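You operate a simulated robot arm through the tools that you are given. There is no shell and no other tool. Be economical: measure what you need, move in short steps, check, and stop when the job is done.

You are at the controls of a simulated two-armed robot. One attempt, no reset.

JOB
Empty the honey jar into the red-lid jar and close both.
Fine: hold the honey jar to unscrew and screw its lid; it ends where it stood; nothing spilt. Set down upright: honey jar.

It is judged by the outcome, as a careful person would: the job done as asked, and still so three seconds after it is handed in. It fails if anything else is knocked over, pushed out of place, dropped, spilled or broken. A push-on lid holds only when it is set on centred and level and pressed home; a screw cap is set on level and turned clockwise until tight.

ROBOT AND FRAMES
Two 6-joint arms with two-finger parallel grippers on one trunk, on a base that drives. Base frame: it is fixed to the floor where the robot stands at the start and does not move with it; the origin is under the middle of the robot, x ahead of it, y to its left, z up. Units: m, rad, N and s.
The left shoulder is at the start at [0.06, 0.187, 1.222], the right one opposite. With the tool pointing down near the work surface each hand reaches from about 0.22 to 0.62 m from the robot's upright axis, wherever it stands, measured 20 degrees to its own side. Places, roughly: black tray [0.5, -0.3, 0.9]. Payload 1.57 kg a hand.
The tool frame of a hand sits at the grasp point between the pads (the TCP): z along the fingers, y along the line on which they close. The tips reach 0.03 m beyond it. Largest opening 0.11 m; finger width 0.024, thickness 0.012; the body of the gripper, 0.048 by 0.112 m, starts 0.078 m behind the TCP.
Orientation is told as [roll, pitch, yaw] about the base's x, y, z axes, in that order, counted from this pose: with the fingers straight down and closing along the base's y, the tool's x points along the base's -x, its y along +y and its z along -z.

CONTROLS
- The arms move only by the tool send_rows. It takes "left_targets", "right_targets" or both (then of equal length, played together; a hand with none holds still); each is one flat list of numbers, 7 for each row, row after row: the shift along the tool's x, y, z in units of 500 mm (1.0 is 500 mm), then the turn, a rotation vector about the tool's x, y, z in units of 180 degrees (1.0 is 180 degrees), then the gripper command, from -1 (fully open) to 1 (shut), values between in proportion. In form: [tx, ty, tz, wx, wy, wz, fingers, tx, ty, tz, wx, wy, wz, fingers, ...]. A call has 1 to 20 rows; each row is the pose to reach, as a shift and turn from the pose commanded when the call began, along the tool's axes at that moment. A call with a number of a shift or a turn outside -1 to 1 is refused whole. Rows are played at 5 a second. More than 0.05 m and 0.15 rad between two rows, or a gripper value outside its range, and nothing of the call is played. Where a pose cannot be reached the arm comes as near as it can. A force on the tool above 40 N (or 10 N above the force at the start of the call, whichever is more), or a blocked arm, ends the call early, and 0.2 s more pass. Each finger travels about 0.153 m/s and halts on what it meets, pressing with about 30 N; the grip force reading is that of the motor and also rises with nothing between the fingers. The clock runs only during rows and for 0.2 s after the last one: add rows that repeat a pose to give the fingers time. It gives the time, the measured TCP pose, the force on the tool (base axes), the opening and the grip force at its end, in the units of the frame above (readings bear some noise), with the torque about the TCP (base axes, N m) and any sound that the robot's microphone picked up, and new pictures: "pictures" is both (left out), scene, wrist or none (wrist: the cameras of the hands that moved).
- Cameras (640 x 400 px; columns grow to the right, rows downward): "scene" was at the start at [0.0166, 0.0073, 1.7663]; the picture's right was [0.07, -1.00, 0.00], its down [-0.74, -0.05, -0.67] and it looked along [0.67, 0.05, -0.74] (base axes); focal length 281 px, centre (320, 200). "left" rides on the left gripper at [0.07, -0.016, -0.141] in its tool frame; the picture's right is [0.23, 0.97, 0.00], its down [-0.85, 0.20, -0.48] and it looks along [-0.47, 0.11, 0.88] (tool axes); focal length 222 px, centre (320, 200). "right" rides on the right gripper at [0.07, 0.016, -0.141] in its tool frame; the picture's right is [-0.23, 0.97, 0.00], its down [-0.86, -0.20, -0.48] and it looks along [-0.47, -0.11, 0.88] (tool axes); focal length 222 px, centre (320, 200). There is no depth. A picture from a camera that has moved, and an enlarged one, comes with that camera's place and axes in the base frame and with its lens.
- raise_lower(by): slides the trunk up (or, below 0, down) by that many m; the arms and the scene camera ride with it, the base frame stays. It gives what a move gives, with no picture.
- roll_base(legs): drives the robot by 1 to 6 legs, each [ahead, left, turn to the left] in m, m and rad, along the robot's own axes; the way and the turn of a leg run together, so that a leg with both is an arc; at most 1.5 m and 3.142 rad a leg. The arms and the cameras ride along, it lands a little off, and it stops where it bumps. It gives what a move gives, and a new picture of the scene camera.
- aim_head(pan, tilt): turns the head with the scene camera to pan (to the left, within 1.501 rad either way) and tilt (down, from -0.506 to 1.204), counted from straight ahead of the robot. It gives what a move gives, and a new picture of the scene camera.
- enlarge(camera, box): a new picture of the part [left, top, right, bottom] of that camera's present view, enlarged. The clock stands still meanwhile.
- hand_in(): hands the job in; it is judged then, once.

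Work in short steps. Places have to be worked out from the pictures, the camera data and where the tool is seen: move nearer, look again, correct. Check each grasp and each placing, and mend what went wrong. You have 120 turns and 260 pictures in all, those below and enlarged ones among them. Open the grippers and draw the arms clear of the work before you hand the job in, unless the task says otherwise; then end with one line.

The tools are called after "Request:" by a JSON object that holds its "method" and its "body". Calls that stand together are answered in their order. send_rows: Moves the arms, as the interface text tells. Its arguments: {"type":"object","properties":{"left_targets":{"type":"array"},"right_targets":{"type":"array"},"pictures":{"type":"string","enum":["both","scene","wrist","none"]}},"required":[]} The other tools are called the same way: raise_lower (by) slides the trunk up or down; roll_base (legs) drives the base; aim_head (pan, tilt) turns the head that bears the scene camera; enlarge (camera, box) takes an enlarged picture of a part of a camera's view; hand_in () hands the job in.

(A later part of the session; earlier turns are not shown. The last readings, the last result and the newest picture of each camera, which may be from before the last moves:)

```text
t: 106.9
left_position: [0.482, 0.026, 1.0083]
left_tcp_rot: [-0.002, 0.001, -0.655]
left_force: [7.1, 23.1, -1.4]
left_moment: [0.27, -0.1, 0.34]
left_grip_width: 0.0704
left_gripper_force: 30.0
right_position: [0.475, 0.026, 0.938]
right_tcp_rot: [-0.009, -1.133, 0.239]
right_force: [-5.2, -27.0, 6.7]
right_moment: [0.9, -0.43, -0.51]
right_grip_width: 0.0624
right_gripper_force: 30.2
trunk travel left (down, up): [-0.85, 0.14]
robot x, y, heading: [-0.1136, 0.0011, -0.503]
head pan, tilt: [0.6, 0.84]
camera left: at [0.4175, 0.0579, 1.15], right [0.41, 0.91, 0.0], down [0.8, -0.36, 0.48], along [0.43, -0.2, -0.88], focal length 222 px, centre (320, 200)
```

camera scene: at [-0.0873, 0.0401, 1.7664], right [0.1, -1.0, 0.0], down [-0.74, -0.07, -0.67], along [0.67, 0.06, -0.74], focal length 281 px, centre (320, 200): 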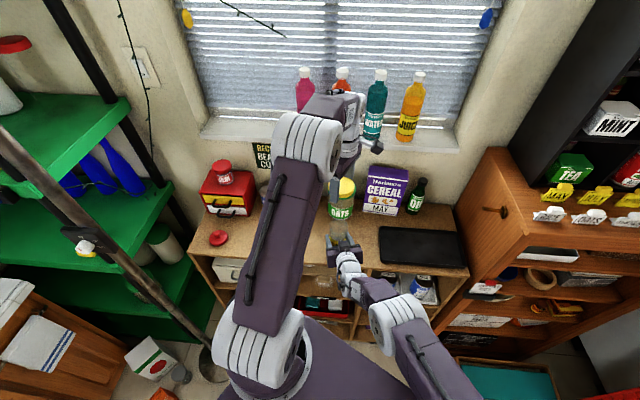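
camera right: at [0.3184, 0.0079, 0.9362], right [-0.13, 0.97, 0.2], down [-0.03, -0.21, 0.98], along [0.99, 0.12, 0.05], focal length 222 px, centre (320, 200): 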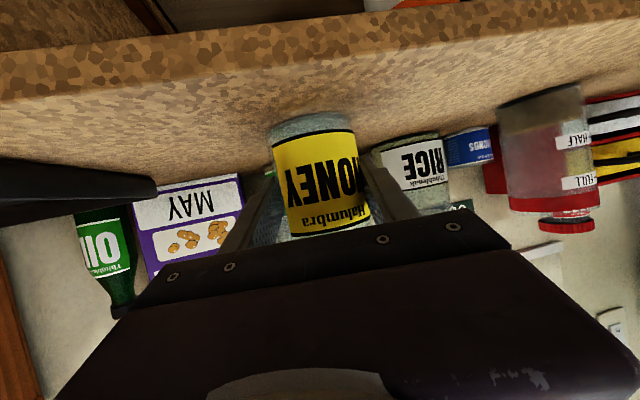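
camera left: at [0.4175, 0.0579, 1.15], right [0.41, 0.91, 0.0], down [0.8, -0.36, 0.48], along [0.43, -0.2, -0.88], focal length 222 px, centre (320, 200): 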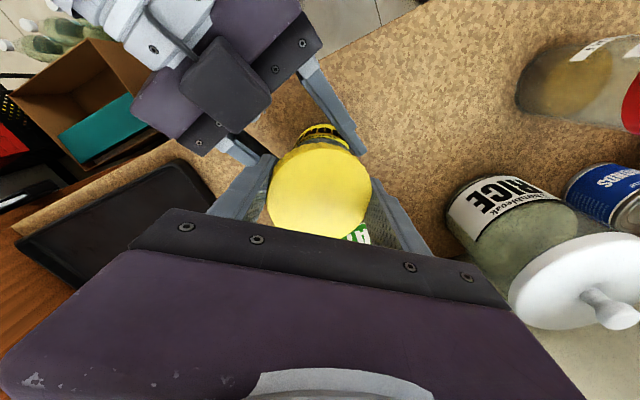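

The thread has caught (height fell and torque appeared). I recentre by 2.5 mm, release, wind back and regrip.

Request:
{"method": "send_rows", "body": {"left_targets": [0.002, 0.005, 0, 0, 0, 0, 1, 0.002, 0.005, 0, 0, 0, 0, 0, 0.002, 0.005, 0, 0, 0, 0, -0.6, 0.002, 0.005, 0, 0, 0, -0.04, -0.6, 0.002, 0.005, 0, 0, 0, -0.08, -0.6, 0.002, 0.005, 0, 0, 0, -0.12, -0.6, 0.002, 0.005, 0, 0, 0, -0.16, -0.6, 0.002, 0.005, 0, 0, 0, -0.2, -0.6, 0.002, 0.005, 0, 0, 0, -0.24, -0.6, 0.002, 0.005, 0, 0, 0, -0.28, -0.6, 0.002, 0.005, 0, 0, 0, -0.32, -0.6, 0.002, 0.005, 0, 0, 0, -0.36, -0.6, 0.002, 0.005, 0, 0, 0, -0.4, -0.6, 0.002, 0.005, 0, 0, 0, -0.44, -0.6, 0.002, 0.005, 0, 0, 0, -0.48, -0.6, 0.002, 0.005, 0, 0, 0, -0.52, -0.6, 0.002, 0.005, 0, 0, 0, -0.56, -0.6, 0.002, 0.005, 0.001, 0, 0, -0.56, 0, 0.002, 0.005, 0.001, 0, 0, -0.56, 1, 0.002, 0.005, 0.001, 0, 0, -0.56, 1], "pictures": "wrist"}}

```text
t: 111.1
left_position: [0.482, 0.0291, 1.0077]
left_tcp_rot: [0.0, 0.003, 1.106]
left_force: [9.7, -6.6, 0.8]
left_moment: [-0.07, -0.12, -0.03]
left_grip_width: 0.0714
left_gripper_force: 30.3
right_position: [0.4761, 0.0272, 0.9385]
right_tcp_rot: [-0.012, -1.133, 0.245]
right_force: [-7.4, 5.7, 4.7]
right_moment: [-0.33, -0.56, 0.09]
right_grip_width: 0.0608
right_gripper_force: 29.9
trunk travel left (down, up): [-0.85, 0.14]
robot x, y, heading: [-0.1097, 0.0021, -0.502]
head pan, tilt: [0.6, 0.84]
camera left: at [0.4671, -0.0385, 1.1497], right [-0.97, 0.23, 0.0], down [0.2, 0.86, 0.48], along [0.11, 0.46, -0.88], focal length 222 px, centre (320, 200)
```

left: 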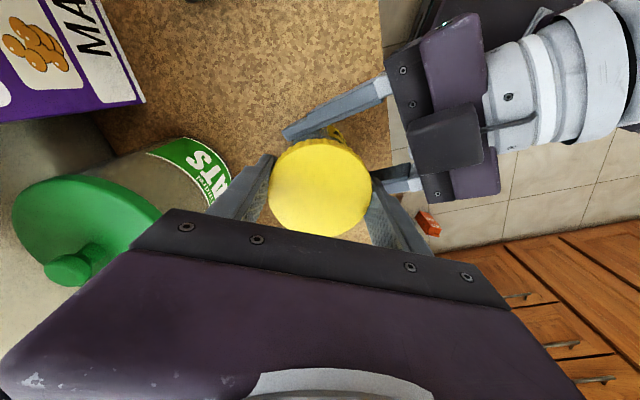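

Request:
{"method": "send_rows", "body": {"left_targets": [0, -0.002, 0, 0, 0, 0.04, 1, 0, -0.002, 0, 0, 0, 0.08, 1, 0, -0.002, 0, 0, 0, 0.12, 1, 0, -0.002, 0.001, 0, 0, 0.16, 1, 0, -0.002, 0.001, 0, 0, 0.2, 1, 0, -0.002, 0.001, 0, 0, 0.24, 1, 0, -0.002, 0.001, 0, 0, 0.28, 1, 0, -0.002, 0.002, 0, 0, 0.32, 1, 0, -0.002, 0.002, 0, 0, 0.36, 1, 0, -0.002, 0.002, 0, 0, 0.4, 1, 0, -0.002, 0.002, 0, 0, 0.44, 1, 0, -0.002, 0.002, 0, 0, 0.48, 1, 0, -0.002, 0.002, 0, 0, 0.52, 1, 0, -0.002, 0.002, 0, 0, 0.56, 1, 0, -0.002, 0.002, 0, 0, 0.56, 1], "pictures": "none"}}

Request:
{"method": "send_rows", "body": {"left_targets": [0, 0, 0, 0, 0, 0, 1, 0, 0, 0, 0, 0, 0, 0, 0, 0, 0, 0, 0, 0, -0.6, 0, 0, 0, 0, 0, -0.04, -0.6, 0, 0, 0, 0, 0, -0.08, -0.6, 0, 0, 0, 0, 0, -0.12, -0.6, 0, 0, 0, 0, 0, -0.16, -0.6, 0, 0, 0, 0, 0, -0.2, -0.6, 0, 0, 0, 0, 0, -0.24, -0.6, 0, 0, 0, 0, 0, -0.28, -0.6, 0, 0, 0, 0, 0, -0.32, -0.6, 0, 0, 0, 0, 0, -0.36, -0.6, 0, 0, 0, 0, 0, -0.4, -0.6, 0, 0, 0, 0, 0, -0.44, -0.6, 0, 0, 0, 0, 0, -0.48, -0.6, 0, 0, 0, 0, 0, -0.52, -0.6, 0, 0, 0, 0, 0, -0.56, -0.6, 0, 0, 0, 0, 0, -0.56, 0, 0, 0, 0, 0, 0, -0.56, 1, 0, 0, 0, 0, 0, -0.56, 1], "pictures": "wrist"}}

```text
t: 114.3
left_position: [0.4845, 0.0287, 1.0062]
left_tcp_rot: [-0.006, 0.003, -0.653]
left_force: [2.2, 1.2, -3.5]
left_moment: [0.71, -0.36, 0.03]
left_grip_width: 0.0711
left_gripper_force: 30.0
right_position: [0.4754, 0.026, 0.9384]
right_tcp_rot: [-0.008, -1.131, 0.239]
right_force: [-3.3, -1.3, 2.9]
right_moment: [-0.51, 0.37, -0.06]
right_grip_width: 0.0607
right_gripper_force: 30.1
trunk travel left (down, up): [-0.85, 0.14]
robot x, y, heading: [-0.1114, 0.0009, -0.51]
head pan, tilt: [0.6, 0.84]
```

```text
t: 118.5
left_position: [0.483, 0.0295, 1.0071]
left_tcp_rot: [0.0, 0.004, 1.107]
left_force: [12.8, -2.7, -4.4]
left_moment: [0.0, -0.13, -0.03]
left_grip_width: 0.0722
left_gripper_force: 30.5
right_position: [0.4749, 0.0263, 0.939]
right_tcp_rot: [-0.012, -1.132, 0.247]
right_force: [-11.7, 2.5, 5.7]
right_moment: [-0.17, -0.73, 0.06]
right_grip_width: 0.0606
right_gripper_force: 30.1
trunk travel left (down, up): [-0.85, 0.14]
robot x, y, heading: [-0.1091, 0.0017, -0.495]
head pan, tilt: [0.6, 0.84]
camera left: at [0.4675, -0.0386, 1.1488], right [-0.97, 0.23, 0.0], down [0.2, 0.86, 0.48], along [0.11, 0.46, -0.88], focal length 222 px, centre (320, 200)
```

left: 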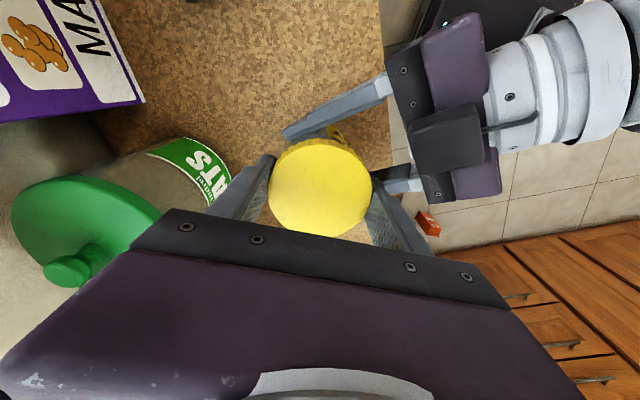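

The lid's gripped width is back to its original closed value. One more stroke to make it tight.

Request:
{"method": "send_rows", "body": {"left_targets": [0, -0.002, 0.001, 0, 0, 0.04, 1, 0, -0.002, 0.001, 0, 0, 0.08, 1, 0, -0.002, 0.001, 0, 0, 0.12, 1, 0, -0.002, 0.001, 0, 0, 0.16, 1, 0, -0.002, 0.001, 0, 0, 0.2, 1, 0, -0.002, 0.001, 0, 0, 0.24, 1, 0, -0.002, 0.001, 0, 0, 0.24, 1], "pictures": "none"}}

```text
t: 120.1
left_position: [0.4832, 0.0294, 1.0051]
left_tcp_rot: [0.0, 0.007, 0.352]
left_force: [-0.9, 2.4, 4.3]
left_moment: [0.37, 0.05, 0.03]
left_grip_width: 0.072
left_gripper_force: 29.8
right_position: [0.476, 0.0271, 0.9391]
right_tcp_rot: [-0.007, -1.131, 0.239]
right_force: [0.8, 0.3, -1.1]
right_moment: [-0.08, 0.27, -0.1]
right_grip_width: 0.0606
right_gripper_force: 30.1
trunk travel left (down, up): [-0.85, 0.14]
robot x, y, heading: [-0.1078, -0.0001, -0.503]
head pan, tilt: [0.6, 0.84]
```

Request:
{"method": "send_rows", "body": {"left_targets": [0, 0, 0, 0, 0, 0.04, 1, 0, 0, 0, 0, 0, 0.08, 1, 0, 0, 0, 0, 0, 0.12, 1, 0, 0, 0, 0, 0, 0.16, 1, 0, 0, 0, 0, 0, 0.2, 1, 0, 0, 0, 0, 0, 0.24, 1, 0, 0, 0, 0, 0, 0.28, 1, 0, 0, 0, 0, 0, 0.32, 1, 0, 0, 0, 0, 0, 0.32, 1], "pictures": "wrist"}}

```text
t: 122.1
left_position: [0.4848, 0.0291, 1.0045]
left_tcp_rot: [-0.003, 0.005, -0.653]
left_force: [-3.0, 12.5, -3.5]
left_moment: [0.61, -0.03, -0.01]
left_grip_width: 0.0725
left_gripper_force: 30.0
right_position: [0.4752, 0.0261, 0.9389]
right_tcp_rot: [-0.008, -1.133, 0.241]
right_force: [3.1, -13.0, 1.9]
right_moment: [0.17, 0.22, -0.13]
right_grip_width: 0.0608
right_gripper_force: 30.3
trunk travel left (down, up): [-0.85, 0.14]
robot x, y, heading: [-0.1068, 0.0009, -0.5]
head pan, tilt: [0.6, 0.84]
camera left: at [0.4203, 0.0599, 1.1476], right [0.41, 0.91, 0.0], down [0.8, -0.36, 0.48], along [0.43, -0.2, -0.88], focal length 222 px, centre (320, 200)
```

left: 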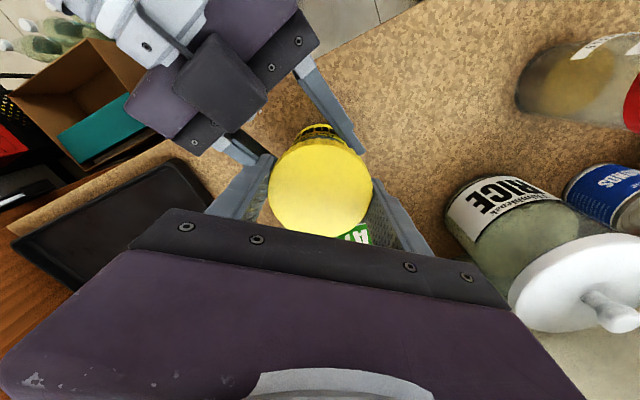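

No tightening torque yet; another stroke.

Request:
{"method": "send_rows", "body": {"left_targets": [-0.001, 0.002, 0, 0, 0, 0, 1, -0.001, 0.002, 0, 0, 0, 0, 0, -0.001, 0.002, 0, 0, 0, 0, -0.6, -0.001, 0.002, 0, 0, 0, -0.04, -0.6, -0.001, 0.002, 0, 0, 0, -0.08, -0.6, -0.001, 0.002, 0, 0, 0, -0.12, -0.6, -0.001, 0.002, 0, 0, 0, -0.16, -0.6, -0.001, 0.002, 0, 0, 0, -0.2, -0.6, -0.001, 0.002, 0, 0, 0, -0.24, -0.6, -0.001, 0.002, 0, 0, 0, -0.28, -0.6, -0.001, 0.002, 0, 0, 0, -0.32, -0.6, -0.001, 0.002, 0, 0, 0, -0.36, -0.6, -0.001, 0.002, 0, 0, 0, -0.4, -0.6, -0.001, 0.002, 0, 0, 0, -0.44, -0.6, -0.001, 0.002, 0, 0, 0, -0.48, -0.6, -0.001, 0.002, 0, 0, 0, -0.52, -0.6, -0.001, 0.002, 0, 0, 0, -0.56, -0.6, -0.001, 0.002, 0, 0, 0, -0.56, 0, -0.001, 0.002, 0, 0, 0, -0.56, 1, -0.001, 0.002, 0, 0, 0, -0.56, 1], "pictures": "none"}}

Request:
{"method": "send_rows", "body": {"left_targets": [0, 0, 0, 0, 0, 0.04, 1, 0, 0, 0, 0, 0, 0.08, 1, 0, 0, 0, 0, 0, 0.12, 1, 0, 0, 0, 0, 0, 0.16, 1, 0, 0, 0, 0, 0, 0.2, 1, 0, 0, 0, 0, 0, 0.24, 1, 0, 0, 0, 0, 0, 0.28, 1, 0, 0, 0, 0, 0, 0.28, 1], "pictures": "wrist"}}

```text
t: 126.3
left_position: [0.4846, 0.0312, 1.0063]
left_tcp_rot: [0.002, 0.003, 1.108]
left_force: [-2.4, 1.6, 1.1]
left_moment: [-0.05, 0.0, 0.04]
left_grip_width: 0.0722
left_gripper_force: 30.3
right_position: [0.4759, 0.0275, 0.9382]
right_tcp_rot: [-0.009, -1.13, 0.243]
right_force: [2.6, -1.0, -1.6]
right_moment: [0.16, 0.3, -0.04]
right_grip_width: 0.0606
right_gripper_force: 30.4
trunk travel left (down, up): [-0.85, 0.14]
robot x, y, heading: [-0.1084, -0.004, -0.512]
head pan, tilt: [0.6, 0.84]
```

```text
t: 128.1
left_position: [0.4865, 0.0294, 1.0056]
left_tcp_rot: [-0.002, 0.003, 0.226]
left_force: [7.7, 0.9, -7.0]
left_moment: [0.35, 0.07, 0.02]
left_grip_width: 0.0722
left_gripper_force: 30.4
right_position: [0.4751, 0.0269, 0.9386]
right_tcp_rot: [-0.01, -1.131, 0.243]
right_force: [-8.3, -0.5, 3.7]
right_moment: [-0.28, -0.7, 0.02]
right_grip_width: 0.061
right_gripper_force: 29.8
trunk travel left (down, up): [-0.85, 0.14]
robot x, y, heading: [-0.1127, 0.0013, -0.502]
head pan, tilt: [0.6, 0.84]
camera left: at [0.4221, 0.0001, 1.1477], right [-0.44, 0.9, 0.0], down [0.79, 0.39, 0.48], along [0.43, 0.21, -0.88], focal length 222 px, centre (320, 200)
```

left: 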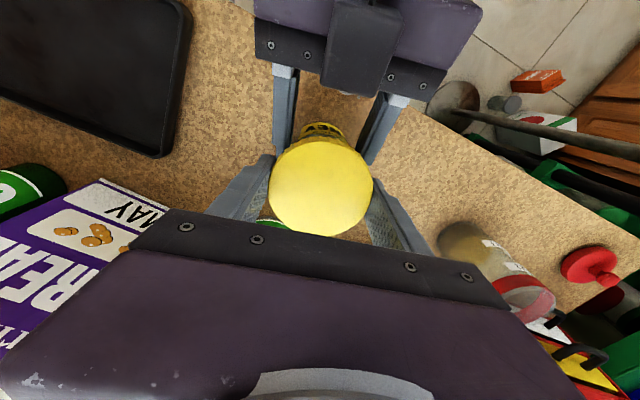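

Request:
{"method": "enlarge", "body": {"camera": "right", "box": [200, 80, 440, 250]}}

Request:
{"method": "send_rows", "body": {"left_targets": [0, 0, 0, 0, 0, 0.04, 1, 0, 0, 0, 0, 0, 0.08, 1, 0, 0, 0, 0, 0, 0.12, 1, 0, 0, 0, 0, 0, 0.16, 1, 0, 0, 0, 0, 0, 0.2, 1, 0, 0, 0, 0, 0, 0.24, 1, 0, 0, 0, 0, 0, 0.28, 1, 0, 0, 0, 0, 0, 0.28, 1], "pictures": "none"}}

Request:
{"method": "enlarge", "body": {"camera": "right", "box": [200, 80, 440, 250]}}

```text
2.35 times, centred on (320, 165) of right
camera zoom: at [0.3182, 0.0076, 0.9352], right [-0.13, 0.97, 0.2], down [-0.02, -0.21, 0.98], along [0.99, 0.12, 0.05], focal length 523 px, centre (320, 282)
```

zoom: 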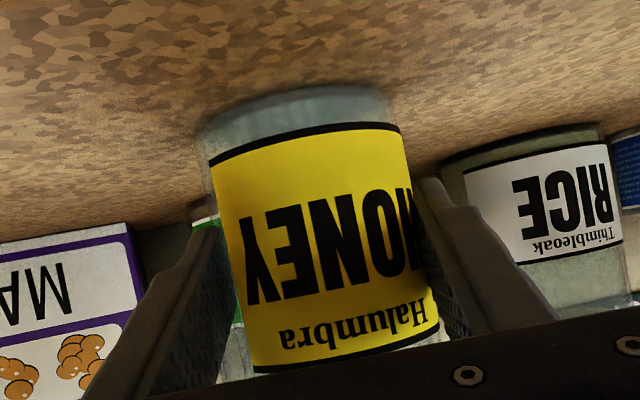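

```text
t: 129.9
left_position: [0.485, 0.0295, 1.0054]
left_tcp_rot: [-0.003, 0.002, -0.652]
left_force: [1.6, 3.9, -0.8]
left_moment: [0.03, 0.01, 0.02]
left_grip_width: 0.07
left_gripper_force: 29.9
right_position: [0.4754, 0.0272, 0.9387]
right_tcp_rot: [-0.011, -1.13, 0.242]
right_force: [-2.4, -2.2, 0.7]
right_moment: [0.22, 0.05, 0.0]
right_grip_width: 0.0632
right_gripper_force: 29.8
trunk travel left (down, up): [-0.85, 0.14]
robot x, y, heading: [-0.1097, 0.0046, -0.503]
head pan, tilt: [0.6, 0.84]
```

```text
2.35 times, centred on (320, 165) of right
camera zoom: at [0.3176, 0.0072, 0.9352], right [-0.13, 0.97, 0.2], down [-0.02, -0.21, 0.98], along [0.99, 0.12, 0.05], focal length 523 px, centre (320, 282)
```

zoom: 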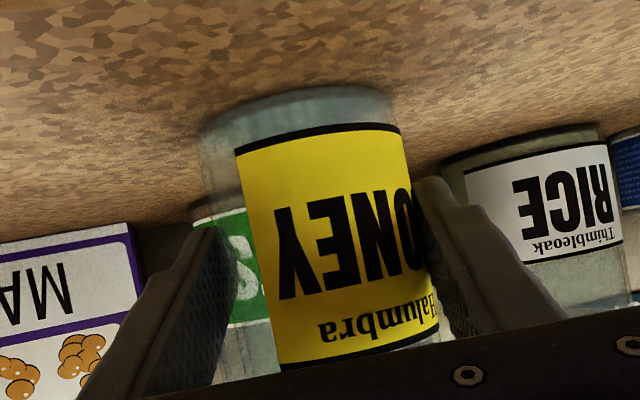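

The jar itself just turned slightly in the right grip, so the lid is tight. I open the left hand and lift it away.

Request:
{"method": "send_rows", "body": {"left_targets": [0, 0, 0, 0, 0, 0, 0, 0, 0, 0, 0, 0, 0, -0.6, 0, 0, 0, 0, 0, 0, -0.6, 0, 0, -0.03, 0, 0, 0, -0.6, 0, 0, -0.08, 0, 0, 0, -0.6, 0, 0, -0.15, 0, 0, 0, -0.6, 0, 0, -0.22, 0, 0, 0, -0.8, 0, 0, -0.3, 0, 0, 0, -1, 0, 0, -0.38, 0, 0, 0, -1, 0, 0, -0.46, 0, 0, 0, -1, 0, 0, -0.46, 0, 0, 0, -1], "pictures": "both"}}

```text
t: 132.3
left_position: [0.4862, 0.0291, 1.235]
left_tcp_rot: [-0.005, 0.002, -0.652]
left_force: [-0.3, 0.7, 0.1]
left_moment: [0.0, 0.01, -0.01]
left_grip_width: 0.1099
left_gripper_force: 0.0
right_position: [0.4751, 0.0274, 0.9378]
right_tcp_rot: [-0.01, -1.132, 0.243]
right_force: [-0.9, 1.2, -2.4]
right_moment: [0.06, 0.04, -0.01]
right_grip_width: 0.0619
right_gripper_force: 30.0
trunk travel left (down, up): [-0.85, 0.14]
robot x, y, heading: [-0.1073, -0.0007, -0.501]
head pan, tilt: [0.6, 0.84]
camera scene: at [-0.0854, 0.0396, 1.7663], right [0.1, -1.0, 0.0], down [-0.74, -0.07, -0.67], along [0.66, 0.06, -0.74], focal length 281 px, centre (320, 200)
camera left: at [0.4225, 0.0602, 1.3772], right [0.41, 0.91, 0.0], down [0.8, -0.36, 0.48], along [0.43, -0.2, -0.88], focal length 222 px, centre (320, 200)
```

scene: 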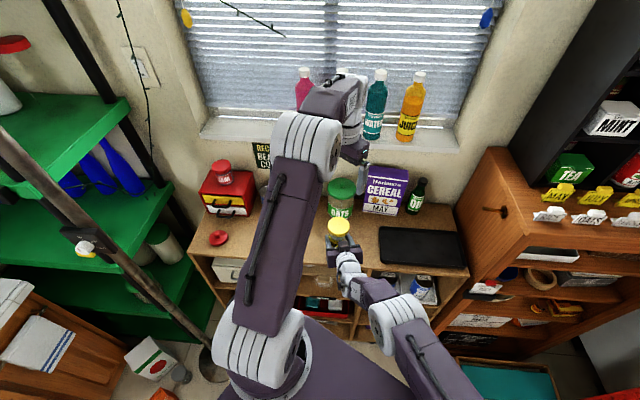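
left: 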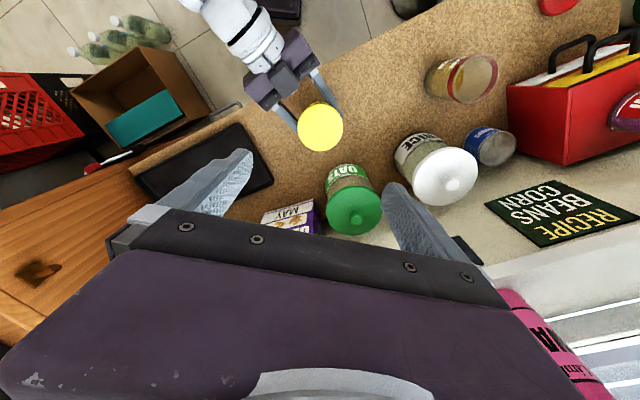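

Lid centre at (0.483, 0.031), its original spot. I open the right hand and back the base off to withdraw it.

Request:
{"method": "send_rows", "body": {"right_targets": [0, 0, 0, 0, 0, 0, 0, 0, 0, 0, 0, 0, 0, -0.3, 0, 0, 0, 0, 0, 0, -0.7, 0, 0, 0, 0, 0, 0, -1, 0, 0, 0, 0, 0, 0, -1], "pictures": "wrist"}}

```text
t: 133.5
left_position: [0.4863, 0.0298, 1.2351]
left_tcp_rot: [-0.003, 0.001, -0.653]
left_force: [0.6, 1.3, -0.9]
left_moment: [-0.02, 0.01, 0.03]
left_grip_width: 0.1099
left_gripper_force: 0.0
right_position: [0.4746, 0.0269, 0.9386]
right_tcp_rot: [-0.011, -1.131, 0.243]
right_force: [0.6, -0.2, 0.0]
right_moment: [-0.03, -0.03, 0.0]
right_grip_width: 0.11
right_gripper_force: 0.1
trunk travel left (down, up): [-0.85, 0.14]
robot x, y, heading: [-0.1109, 0.0018, -0.504]
head pan, tilt: [0.6, 0.84]
camera right: at [0.3177, 0.0073, 0.9353], right [-0.13, 0.97, 0.2], down [-0.02, -0.21, 0.98], along [0.99, 0.12, 0.05], focal length 222 px, centre (320, 200)
```

right: 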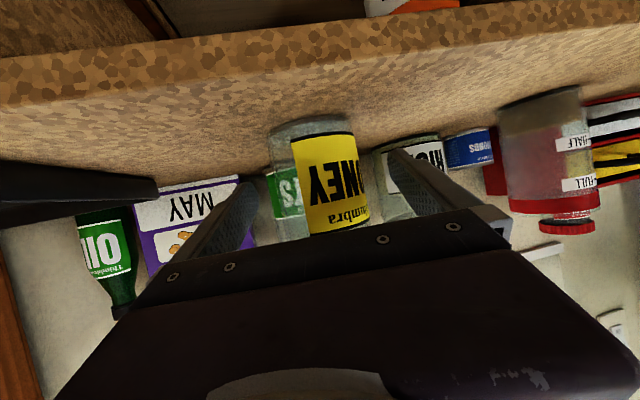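

Request:
{"method": "roll_base", "body": {"legs": [[-0.0876, -0.0813, 0]]}}

```text
t: 134.7
left_position: [0.3713, 0.0008, 1.233]
left_tcp_rot: [-0.004, 0.003, -0.653]
left_force: [-0.3, -0.3, -0.4]
left_moment: [0.02, 0.05, -0.02]
left_grip_width: 0.1097
left_gripper_force: 0.1
right_position: [0.3599, -0.0021, 0.9379]
right_tcp_rot: [-0.011, -1.129, 0.244]
right_force: [0.2, 0.5, 0.7]
right_moment: [-0.01, -0.03, 0.0]
right_grip_width: 0.1099
right_gripper_force: 0.0
trunk travel left (down, up): [-0.85, 0.14]
robot x, y, heading: [-0.2265, -0.028, -0.501]
head pan, tilt: [0.6, 0.84]
camera scene: at [-0.2007, 0.0112, 1.7663], right [0.09, -1.0, 0.0], down [-0.74, -0.07, -0.67], along [0.66, 0.06, -0.75], focal length 281 px, centre (320, 200)
```

scene: 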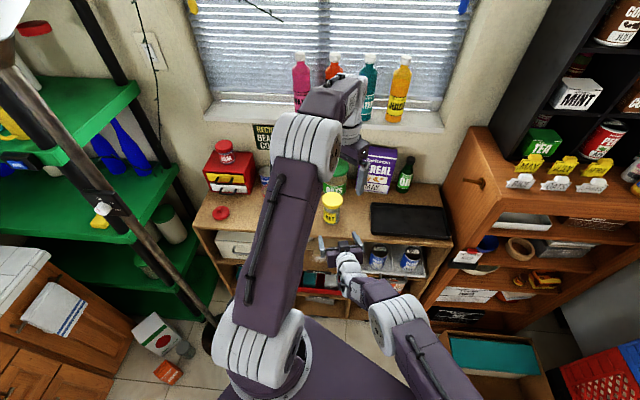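

Honey jar stands closed in place. I tuck the right hand up and to the right, out of the way.

Request:
{"method": "send_rows", "body": {"right_targets": [-0.035, -0.03, -0.031, 0, 0, 0, -1, -0.07, -0.07, -0.062, 0, 0, 0, -1, -0.104, -0.12, -0.093, 0, 0, 0, -1, -0.139, -0.18, -0.124, 0, 0, 0, -1, -0.173, -0.24, -0.154, 0, 0, 0, -1, -0.208, -0.3, -0.185, 0, 0, 0, -1, -0.243, -0.36, -0.216, 0, 0, 0, -1, -0.277, -0.42, -0.247, 0, 0, 0, -1, -0.312, -0.486, -0.278, 0, 0, 0, -1, -0.312, -0.486, -0.278, 0, 0, 0, -1], "pictures": "scene"}}

```text
t: 136.9
left_position: [0.3689, 0.0001, 1.2351]
left_tcp_rot: [-0.002, 0.003, -0.653]
left_force: [-0.1, 0.1, -0.1]
left_moment: [0.01, -0.01, 0.01]
left_grip_width: 0.11
left_gripper_force: 0.1
right_position: [0.3298, -0.0868, 1.1476]
right_tcp_rot: [0.013, -1.126, 0.083]
right_force: [0.4, -0.1, 0.3]
right_moment: [0.01, 0.01, 0.02]
right_grip_width: 0.11
right_gripper_force: 0.1
right hand out of reach, approached as far as the arm can: row 1, 2, 3, 4, 5, 6, 7, 8, 9, 10
trunk travel left (down, up): [-0.85, 0.14]
robot x, y, heading: [-0.2255, -0.0241, -0.505]
head pan, tilt: [0.6, 0.84]
camera scene: at [-0.203, 0.0108, 1.7663], right [0.09, -1.0, 0.0], down [-0.74, -0.07, -0.67], along [0.66, 0.06, -0.74], focal length 281 px, centre (320, 200)
```

scene: 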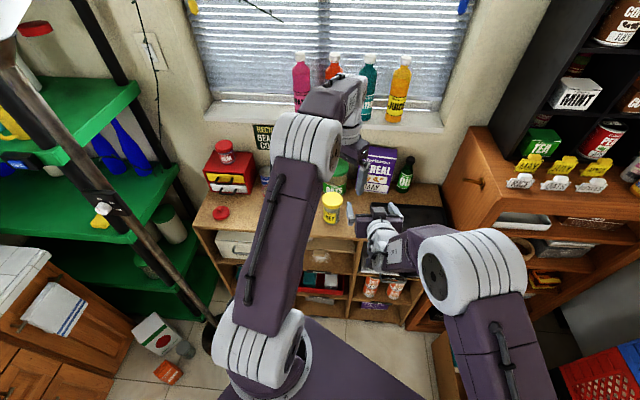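

I fold the right hand back to a tool-down pose on its own side.

Request:
{"method": "send_rows", "body": {"right_targets": [0.008, -0.047, -0.056, 0, 0.03, 0, -1, 0.017, -0.093, -0.112, 0, 0.06, 0, -1, 0.025, -0.14, -0.169, 0, 0.09, 0, -1, 0.033, -0.187, -0.225, 0, 0.119, 0, -1, 0.042, -0.233, -0.281, 0, 0.149, 0, -1, 0.05, -0.28, -0.337, 0, 0.179, 0, -1, 0.058, -0.327, -0.394, 0, 0.209, 0, -1, 0.067, -0.373, -0.45, 0, 0.239, 0, -1, 0.075, -0.42, -0.506, 0, 0.269, 0, -1, 0.083, -0.467, -0.562, 0, 0.298, 0, -1, 0.092, -0.513, -0.619, 0, 0.328, 0, -1, 0.1, -0.56, -0.675, 0, 0.358, 0, -1, 0.1, -0.56, -0.675, 0, 0.358, 0, -1], "pictures": "scene"}}

```text
t: 139.7
left_position: [0.3697, -0.0009, 1.2348]
left_tcp_rot: [-0.004, 0.003, -0.652]
left_force: [-0.2, -0.3, -0.8]
left_moment: [0.01, -0.01, 0.01]
left_grip_width: 0.1101
left_gripper_force: 0.0
right_position: [0.0087, -0.3876, 1.1963]
right_tcp_rot: [0.102, -0.168, 0.085]
right_force: [-0.3, -0.6, -1.0]
right_moment: [0.02, -0.02, -0.03]
right_grip_width: 0.11
right_gripper_force: 0.0
right hand out of reach, approached as far as the arm can: row 1, 2, 3, 4, 5, 9, 10, 11, 12, 13
trunk travel left (down, up): [-0.85, 0.14]
robot x, y, heading: [-0.2296, -0.0269, -0.505]
head pan, tilt: [0.6, 0.84]
camera scene: at [-0.2038, 0.0098, 1.7664], right [0.09, -1.0, 0.0], down [-0.74, -0.07, -0.67], along [0.66, 0.06, -0.74], focal length 281 px, centre (320, 200)
```

scene: 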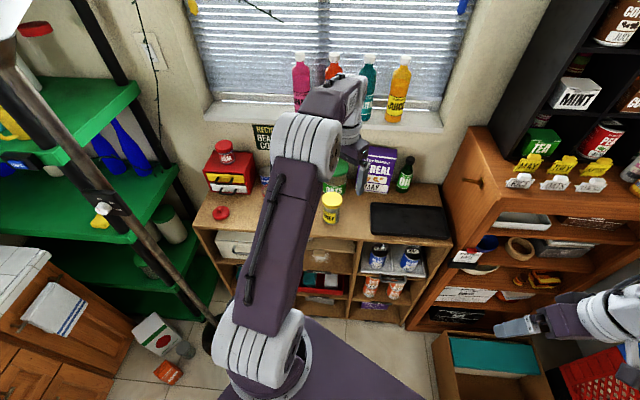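

I turn the base to face the bench and drive so the left arm can reach the red lid and jar.

Request:
{"method": "roll_base", "body": {"legs": [[0, 0, 0.505], [0.19, 0.127, 0]]}}

Request:
{"method": "aim_head", "body": {"pan": 0.3, "tilt": 0.9}}

```text
t: 142.9
left_position: [0.4736, 0.4084, 1.2363]
left_tcp_rot: [-0.002, 0.0, -0.15]
left_force: [-0.5, 1.0, 0.0]
left_moment: [0.03, -0.02, -0.02]
left_grip_width: 0.1099
left_gripper_force: 0.2
right_position: [0.3448, -0.1044, 1.1978]
right_tcp_rot: [0.103, -0.173, 0.587]
right_force: [0.6, 0.7, -0.9]
right_moment: [0.01, -0.03, 0.02]
right_grip_width: 0.1099
right_gripper_force: 0.1
trunk travel left (down, up): [-0.85, 0.14]
robot x, y, heading: [-0.0345, 0.097, -0.007]
head pan, tilt: [0.6, 0.84]
camera scene: at [-0.0343, 0.1427, 1.7664], right [0.56, -0.83, 0.0], down [-0.61, -0.42, -0.67], along [0.55, 0.38, -0.74], focal length 281 px, centre (320, 200)
```

scene: 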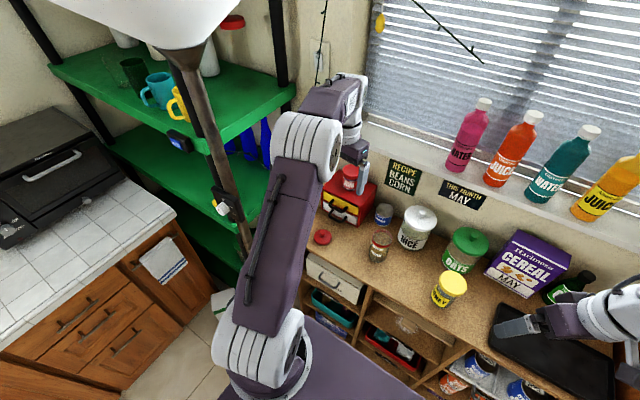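

```text
t: 143.7
left_position: [0.477, 0.4109, 1.2336]
left_tcp_rot: [-0.005, 0.003, -0.153]
left_force: [-0.3, -0.1, -0.2]
left_moment: [-0.02, -0.01, 0.01]
left_grip_width: 0.1099
left_gripper_force: 0.3
right_position: [0.3478, -0.1022, 1.1971]
right_tcp_rot: [0.103, -0.171, 0.586]
right_force: [0.2, 0.0, -0.1]
right_moment: [-0.02, 0.01, -0.01]
right_grip_width: 0.1099
right_gripper_force: 0.1
trunk travel left (down, up): [-0.85, 0.14]
robot x, y, heading: [-0.0307, 0.1025, 0.0]
head pan, tilt: [0.3, 0.901]
camera scene: at [-0.0226, 0.1236, 1.7616], right [0.29, -0.96, 0.0], down [-0.75, -0.23, -0.62], along [0.59, 0.18, -0.78], focal length 281 px, centre (320, 200)
```

scene: 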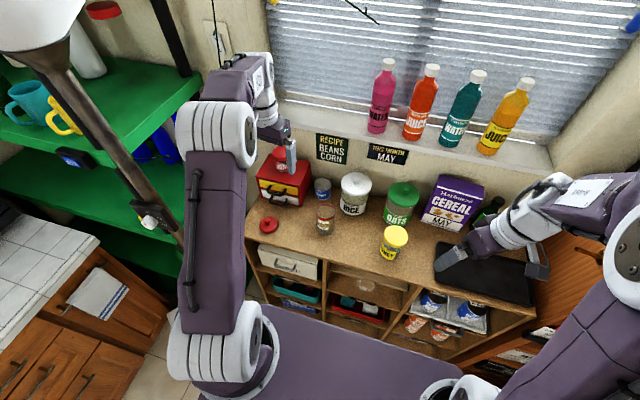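

Good layout. I look at the lid and jar through both cameras.

Request:
{"method": "enlarge", "body": {"camera": "left", "box": [0, 0, 640, 400]}}

Request:
{"method": "enlarge", "body": {"camera": "scene", "box": [245, 165, 365, 240]}}

```text
1.00 times, centred on (320, 200) of left
camera zoom: at [0.4059, 0.4065, 1.3764], right [-0.08, 1.0, 0.0], down [0.88, 0.07, 0.48], along [0.47, 0.03, -0.88], focal length 222 px, centre (320, 200)
```

zoom: 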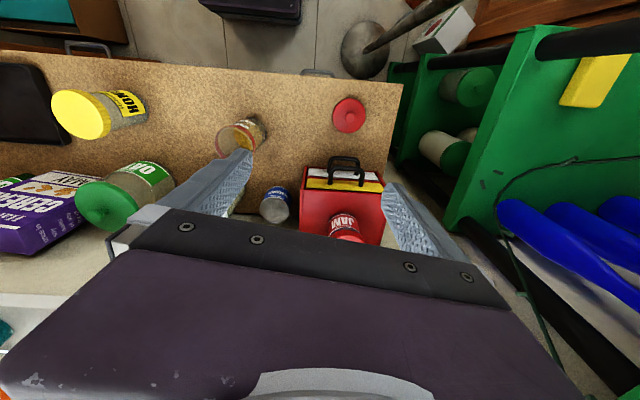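

```text
5.33 times, centred on (305, 202) of scene
camera zoom: at [-0.0226, 0.1236, 1.7616], right [0.29, -0.96, 0.0], down [-0.75, -0.23, -0.62], along [0.59, 0.18, -0.78], focal length 1499 px, centre (400, 187)
```

zoom: 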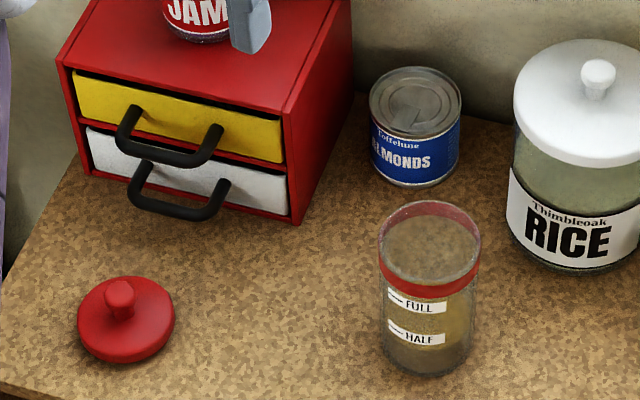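

Red lid disc is at about (0.463, 0.4675) with its knob top near z 0.932. I move the left hand above it for a closer look.

Request:
{"method": "send_rows", "body": {"left_targets": [0.009, 0.021, 0.07, 0, 0, 0, -1, 0.018, 0.043, 0.14, 0, 0, 0, -1, 0.027, 0.064, 0.21, 0, 0, 0, -1, 0.036, 0.086, 0.28, 0, 0, 0, -1, 0.045, 0.107, 0.36, 0, 0, 0, -1, 0.045, 0.107, 0.36, 0, 0, 0, -0.5], "pictures": "wrist"}}

Request:
{"method": "enlarge", "body": {"camera": "left", "box": [220, 80, 420, 205]}}

```text
t: 145.1
left_position: [0.461, 0.4614, 1.0519]
left_tcp_rot: [-0.003, 0.003, -0.152]
left_force: [0.1, 0.4, 0.5]
left_moment: [0.0, 0.0, 0.02]
left_grip_width: 0.0822
left_gripper_force: 0.2
right_position: [0.3468, -0.1029, 1.1972]
right_tcp_rot: [0.102, -0.17, 0.588]
right_force: [-0.3, 0.2, -0.6]
right_moment: [-0.03, 0.0, -0.02]
right_grip_width: 0.1097
right_gripper_force: 0.1
trunk travel left (down, up): [-0.85, 0.14]
robot x, y, heading: [-0.0335, 0.1, -0.004]
head pan, tilt: [0.3, 0.901]
camera left: at [0.39, 0.4585, 1.1949], right [-0.08, 1.0, 0.0], down [0.88, 0.07, 0.48], along [0.47, 0.03, -0.88], focal length 222 px, centre (320, 200)
```

left: 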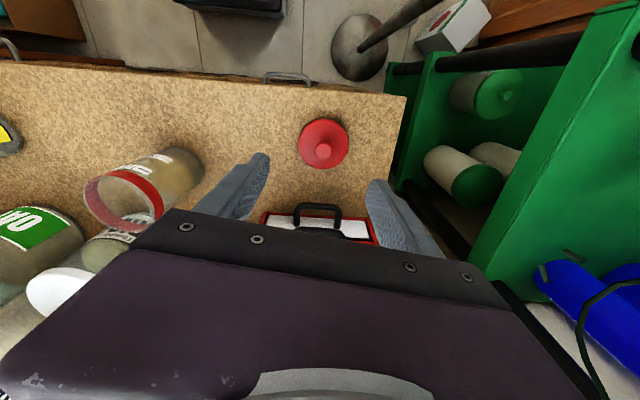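

```text
3.20 times, centred on (320, 142) of left
camera zoom: at [0.39, 0.4585, 1.1949], right [-0.08, 1.0, 0.0], down [0.88, 0.07, 0.48], along [0.47, 0.03, -0.88], focal length 711 px, centre (320, 384)
```

zoom: 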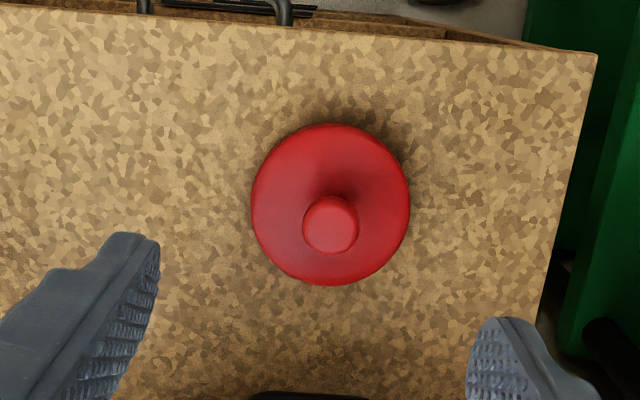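

Knob at (0.461, 0.4665), 0.02 wide. I descend to z≈0.941 and grip the knob.

Request:
{"method": "send_rows", "body": {"left_targets": [0.0015, 0.01, 0.06, 0, 0, 0, -0.3, 0.0015, 0.01, 0.12, 0, 0, 0, -0.3, 0.0015, 0.01, 0.18, 0, 0, 0, -0.3, 0.0015, 0.01, 0.21, 0, 0, 0, -0.3, 0.0015, 0.01, 0.222, 0, 0, 0, -0.3, 0.0015, 0.01, 0.222, 0, 0, 0, 0.2, 0.0015, 0.01, 0.222, 0, 0, 0, 0.6, 0.0015, 0.01, 0.222, 0, 0, 0, 1, 0.0015, 0.01, 0.222, 0, 0, 0, 1], "pictures": "wrist"}}

```text
t: 147.1
left_position: [0.4611, 0.4698, 0.9427]
left_tcp_rot: [-0.004, 0.002, -0.153]
left_force: [0.8, -0.9, 0.4]
left_moment: [0.01, 0.02, 0.01]
left_grip_width: 0.02
left_gripper_force: 30.3
right_position: [0.3456, -0.1028, 1.1965]
right_tcp_rot: [0.104, -0.168, 0.586]
right_force: [1.1, 0.3, -0.4]
right_moment: [0.0, 0.02, 0.0]
right_grip_width: 0.1101
right_gripper_force: 0.1
trunk travel left (down, up): [-0.85, 0.14]
robot x, y, heading: [-0.0375, 0.0977, -0.007]
head pan, tilt: [0.3, 0.901]
camera left: at [0.3897, 0.4655, 1.0847], right [-0.08, 1.0, 0.0], down [0.88, 0.07, 0.48], along [0.47, 0.03, -0.88], focal length 222 px, centre (320, 200)
```

left: 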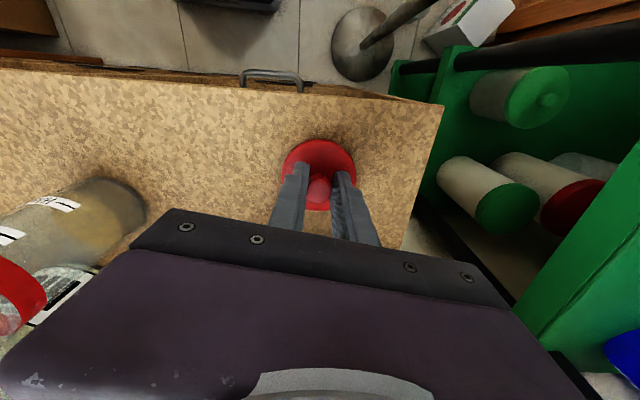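

Knob gripped (0.020). I lift.

Request:
{"method": "send_rows", "body": {"left_targets": [0, 0, -0.03, 0, 0, 0, 1, 0, 0, -0.1, 0, 0, 0, 1, 0, 0, -0.18, 0, 0, 0, 1, 0, 0, -0.26, 0, 0, 0, 1, 0, 0, -0.34, 0, 0, 0, 1, 0, 0, -0.42, 0, 0, 0, 1, 0, 0, -0.42, 0, 0, 0, 1], "pictures": "both"}}

Request:
{"method": "enlarge", "body": {"camera": "scene", "box": [245, 145, 365, 240]}}

```text
t: 148.7
left_position: [0.4614, 0.4708, 1.1535]
left_tcp_rot: [-0.003, 0.003, -0.15]
left_force: [0.5, 0.3, 0.5]
left_moment: [0.0, -0.01, -0.01]
left_grip_width: 0.0197
left_gripper_force: 30.2
right_position: [0.3474, -0.1023, 1.1962]
right_tcp_rot: [0.103, -0.17, 0.587]
right_force: [-0.1, -0.4, -0.5]
right_moment: [-0.02, 0.0, -0.06]
right_grip_width: 0.11
right_gripper_force: 0.1
trunk travel left (down, up): [-0.85, 0.14]
robot x, y, heading: [-0.0363, 0.1009, -0.007]
head pan, tilt: [0.3, 0.901]
camera scene: at [-0.0234, 0.123, 1.7616], right [0.29, -0.96, 0.0], down [-0.75, -0.23, -0.62], along [0.59, 0.18, -0.78], focal length 281 px, centre (320, 200)
camera left: at [0.3898, 0.4668, 1.2961], right [-0.08, 1.0, 0.0], down [0.88, 0.07, 0.48], along [0.47, 0.03, -0.88], focal length 222 px, centre (320, 200)
```

scene: 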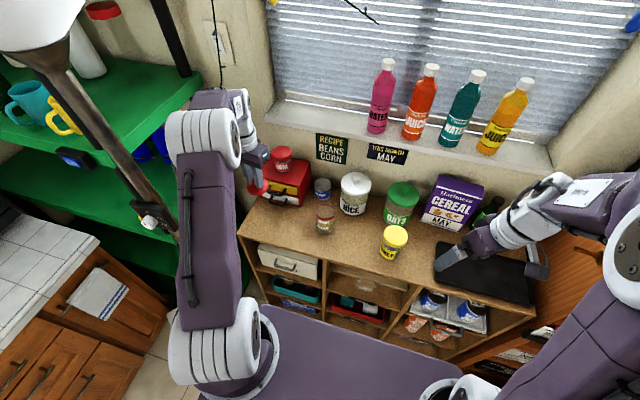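
left: 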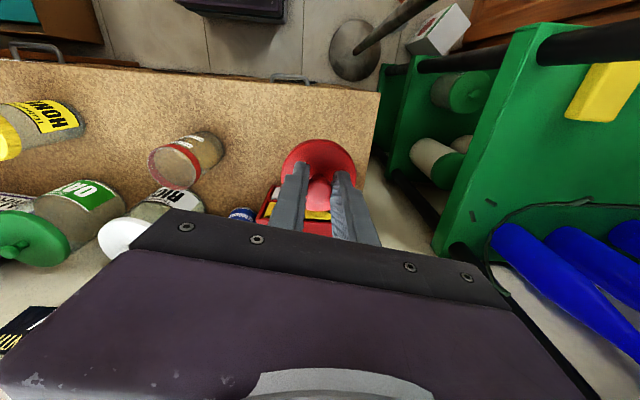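

```text
4.21 times, centred on (305, 192) of scene
camera zoom: at [-0.0234, 0.123, 1.7616], right [0.29, -0.96, 0.0], down [-0.75, -0.23, -0.62], along [0.59, 0.18, -0.78], focal length 1184 px, centre (383, 232)
```

zoom: 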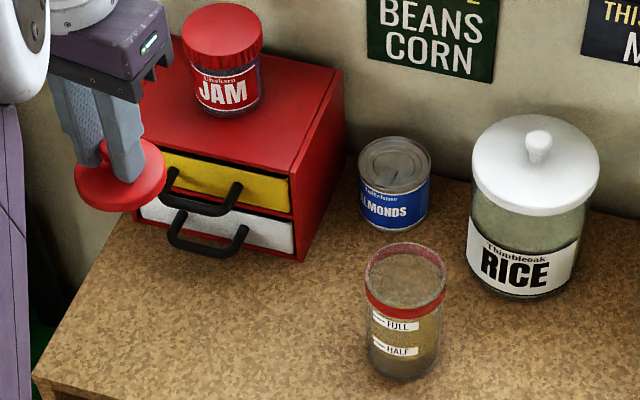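

Request:
{"method": "enlarge", "body": {"camera": "left", "box": [130, 110, 258, 190]}}

Request:
{"method": "enlarge", "body": {"camera": "scene", "box": [301, 185, 349, 245]}}

```text
5.00 times, centred on (194, 150) of left
camera zoom: at [0.3898, 0.4668, 1.2961], right [-0.08, 1.0, 0.0], down [0.88, 0.07, 0.48], along [0.47, 0.03, -0.88], focal length 1111 px, centre (950, 450)
```

zoom: 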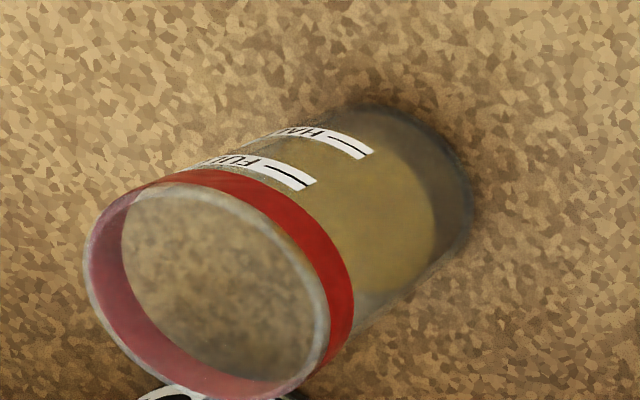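

```text
6.67 times, centred on (325, 215) of scene
camera zoom: at [-0.0234, 0.123, 1.7616], right [0.29, -0.96, 0.0], down [-0.75, -0.23, -0.62], along [0.59, 0.18, -0.78], focal length 1874 px, centre (287, 100)
```

zoom: 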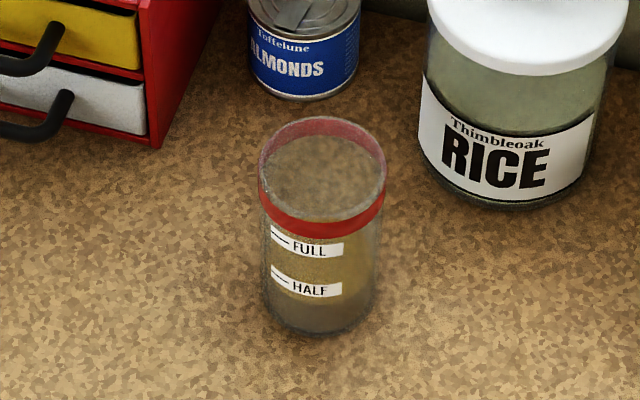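

Rim triangulates to about (0.51, 0.266, 1.005). I carry the lid above it at z 1.10 and check alignment.

Request:
{"method": "send_rows", "body": {"left_targets": [-0.026, -0.065, 0, 0, 0, 0, 1, -0.053, -0.131, 0.01, 0, 0, 0, 1, -0.079, -0.196, 0.03, 0, 0, 0, 1, -0.105, -0.262, 0.06, 0, 0, 0, 1, -0.131, -0.327, 0.085, 0, 0, 0, 1, -0.1576, -0.3924, 0.107, 0, 0, 0, 1, -0.1576, -0.3924, 0.107, 0, 0, 0, 1], "pictures": "both"}}

Request:
{"method": "enlarge", "body": {"camera": "left", "box": [240, 80, 400, 220]}}

Request:
{"method": "enlarge", "body": {"camera": "scene", "box": [285, 165, 365, 245]}}

```text
t: 150.3
left_position: [0.5095, 0.2666, 1.1007]
left_tcp_rot: [-0.004, 0.001, -0.148]
left_force: [-0.1, -0.4, 0.2]
left_moment: [-0.02, -0.01, 0.01]
left_grip_width: 0.0199
left_gripper_force: 30.0
right_position: [0.3467, -0.102, 1.197]
right_tcp_rot: [0.103, -0.168, 0.588]
right_force: [-0.1, 0.1, -0.1]
right_moment: [-0.02, -0.01, -0.01]
right_grip_width: 0.1099
right_gripper_force: 0.1
trunk travel left (down, up): [-0.85, 0.14]
robot x, y, heading: [-0.0395, 0.1011, -0.0]
head pan, tilt: [0.3, 0.901]
camera scene: at [-0.0242, 0.1232, 1.7616], right [0.29, -0.96, 0.0], down [-0.75, -0.23, -0.62], along [0.59, 0.18, -0.78], focal length 281 px, centre (320, 200)
camera left: at [0.4387, 0.2628, 1.2441], right [-0.08, 1.0, 0.0], down [0.88, 0.07, 0.48], along [0.47, 0.03, -0.88], focal length 222 px, centre (320, 200)
```

scene: 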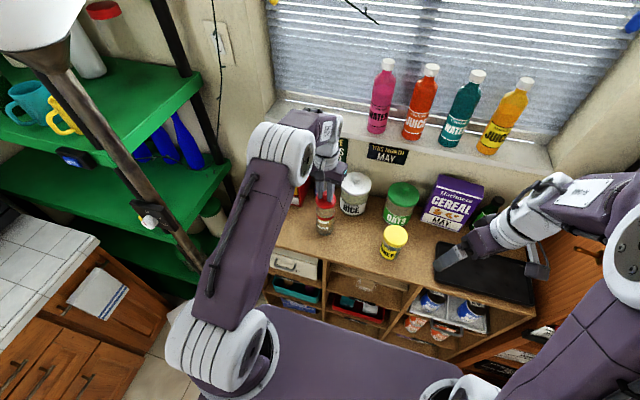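
left: 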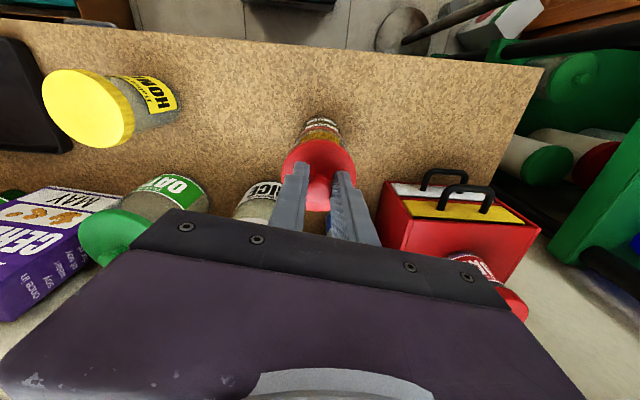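

```text
2.86 times, centred on (320, 150) of left
camera zoom: at [0.4387, 0.2628, 1.2441], right [-0.08, 1.0, 0.0], down [0.88, 0.07, 0.48], along [0.47, 0.03, -0.88], focal length 635 px, centre (320, 343)
```

zoom: 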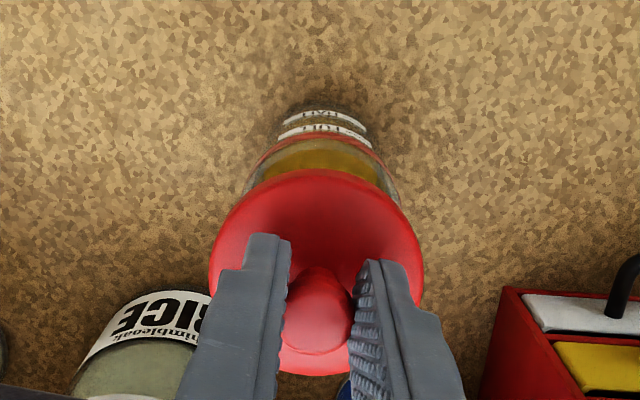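

```text
5.00 times, centred on (325, 205) of scene
camera zoom: at [-0.0242, 0.1232, 1.7616], right [0.29, -0.96, 0.0], down [-0.75, -0.23, -0.62], along [0.59, 0.18, -0.78], focal length 1406 px, centre (295, 175)
```

zoom: 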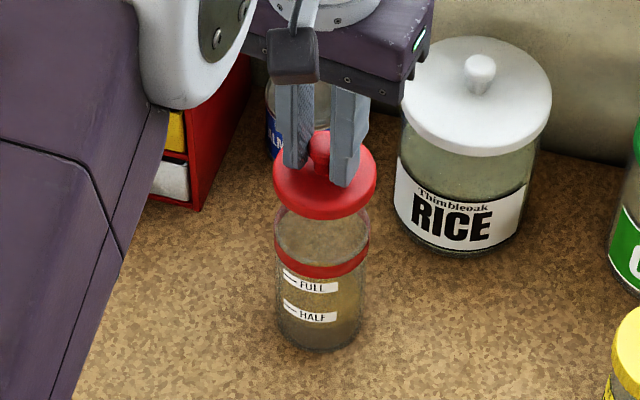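

Lid looks centred within about 2 mm over the rim. I lower to just above it and check from both views.

Request:
{"method": "send_rows", "body": {"left_targets": [0.001, 0.001, 0.02, 0, 0, 0, 1, 0.001, 0.001, 0.04, 0, 0, 0, 1, 0.001, 0.001, 0.06, 0, 0, 0, 1, 0.001, 0.001, 0.07, 0, 0, 0, 1, 0.001, 0.001, 0.07, 0, 0, 0, 1], "pictures": "none"}}

Request:
{"method": "enlarge", "body": {"camera": "scene", "box": [290, 175, 354, 240]}}

Request:
{"method": "enlarge", "body": {"camera": "left", "box": [270, 110, 370, 210]}}

```text
t: 151.5
left_position: [0.5093, 0.2663, 1.0656]
left_tcp_rot: [-0.003, 0.002, -0.152]
left_force: [0.6, 0.0, -0.4]
left_moment: [-0.02, 0.02, 0.0]
left_grip_width: 0.0197
left_gripper_force: 30.0
right_position: [0.3471, -0.1024, 1.1977]
right_tcp_rot: [0.103, -0.17, 0.586]
right_force: [-0.9, 0.7, 0.2]
right_moment: [-0.03, 0.0, -0.02]
right_grip_width: 0.1101
right_gripper_force: 0.1
trunk travel left (down, up): [-0.85, 0.14]
robot x, y, heading: [-0.0345, 0.0993, -0.001]
head pan, tilt: [0.3, 0.901]
```

```text
6.15 times, centred on (322, 208) of scene
camera zoom: at [-0.0239, 0.1227, 1.7616], right [0.29, -0.96, 0.0], down [-0.75, -0.23, -0.62], along [0.59, 0.18, -0.78], focal length 1730 px, centre (308, 154)
```

zoom: 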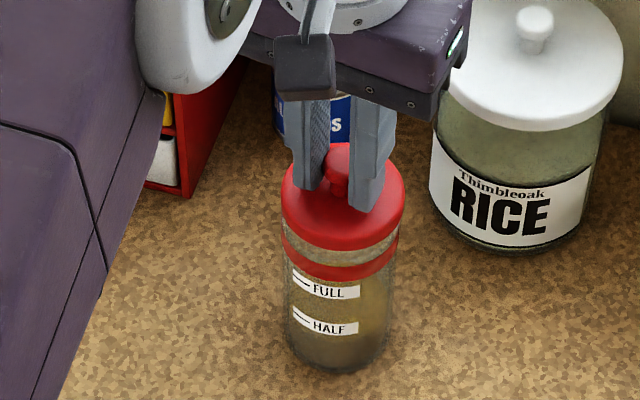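

```text
4.00 times, centred on (320, 160) of left
camera zoom: at [0.438, 0.2623, 1.2087], right [-0.08, 1.0, 0.0], down [0.88, 0.07, 0.48], along [0.47, 0.03, -0.88], focal length 888 px, centre (320, 360)
```

zoom: 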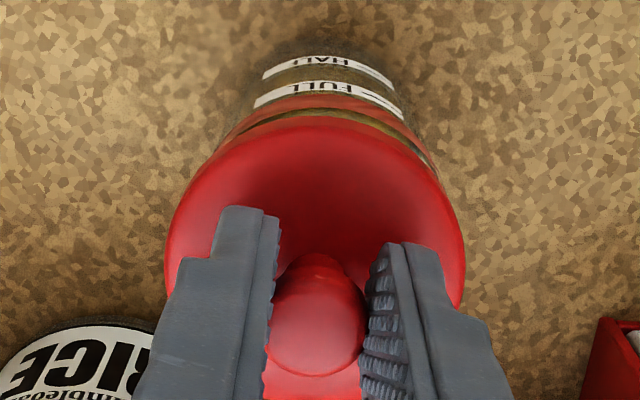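

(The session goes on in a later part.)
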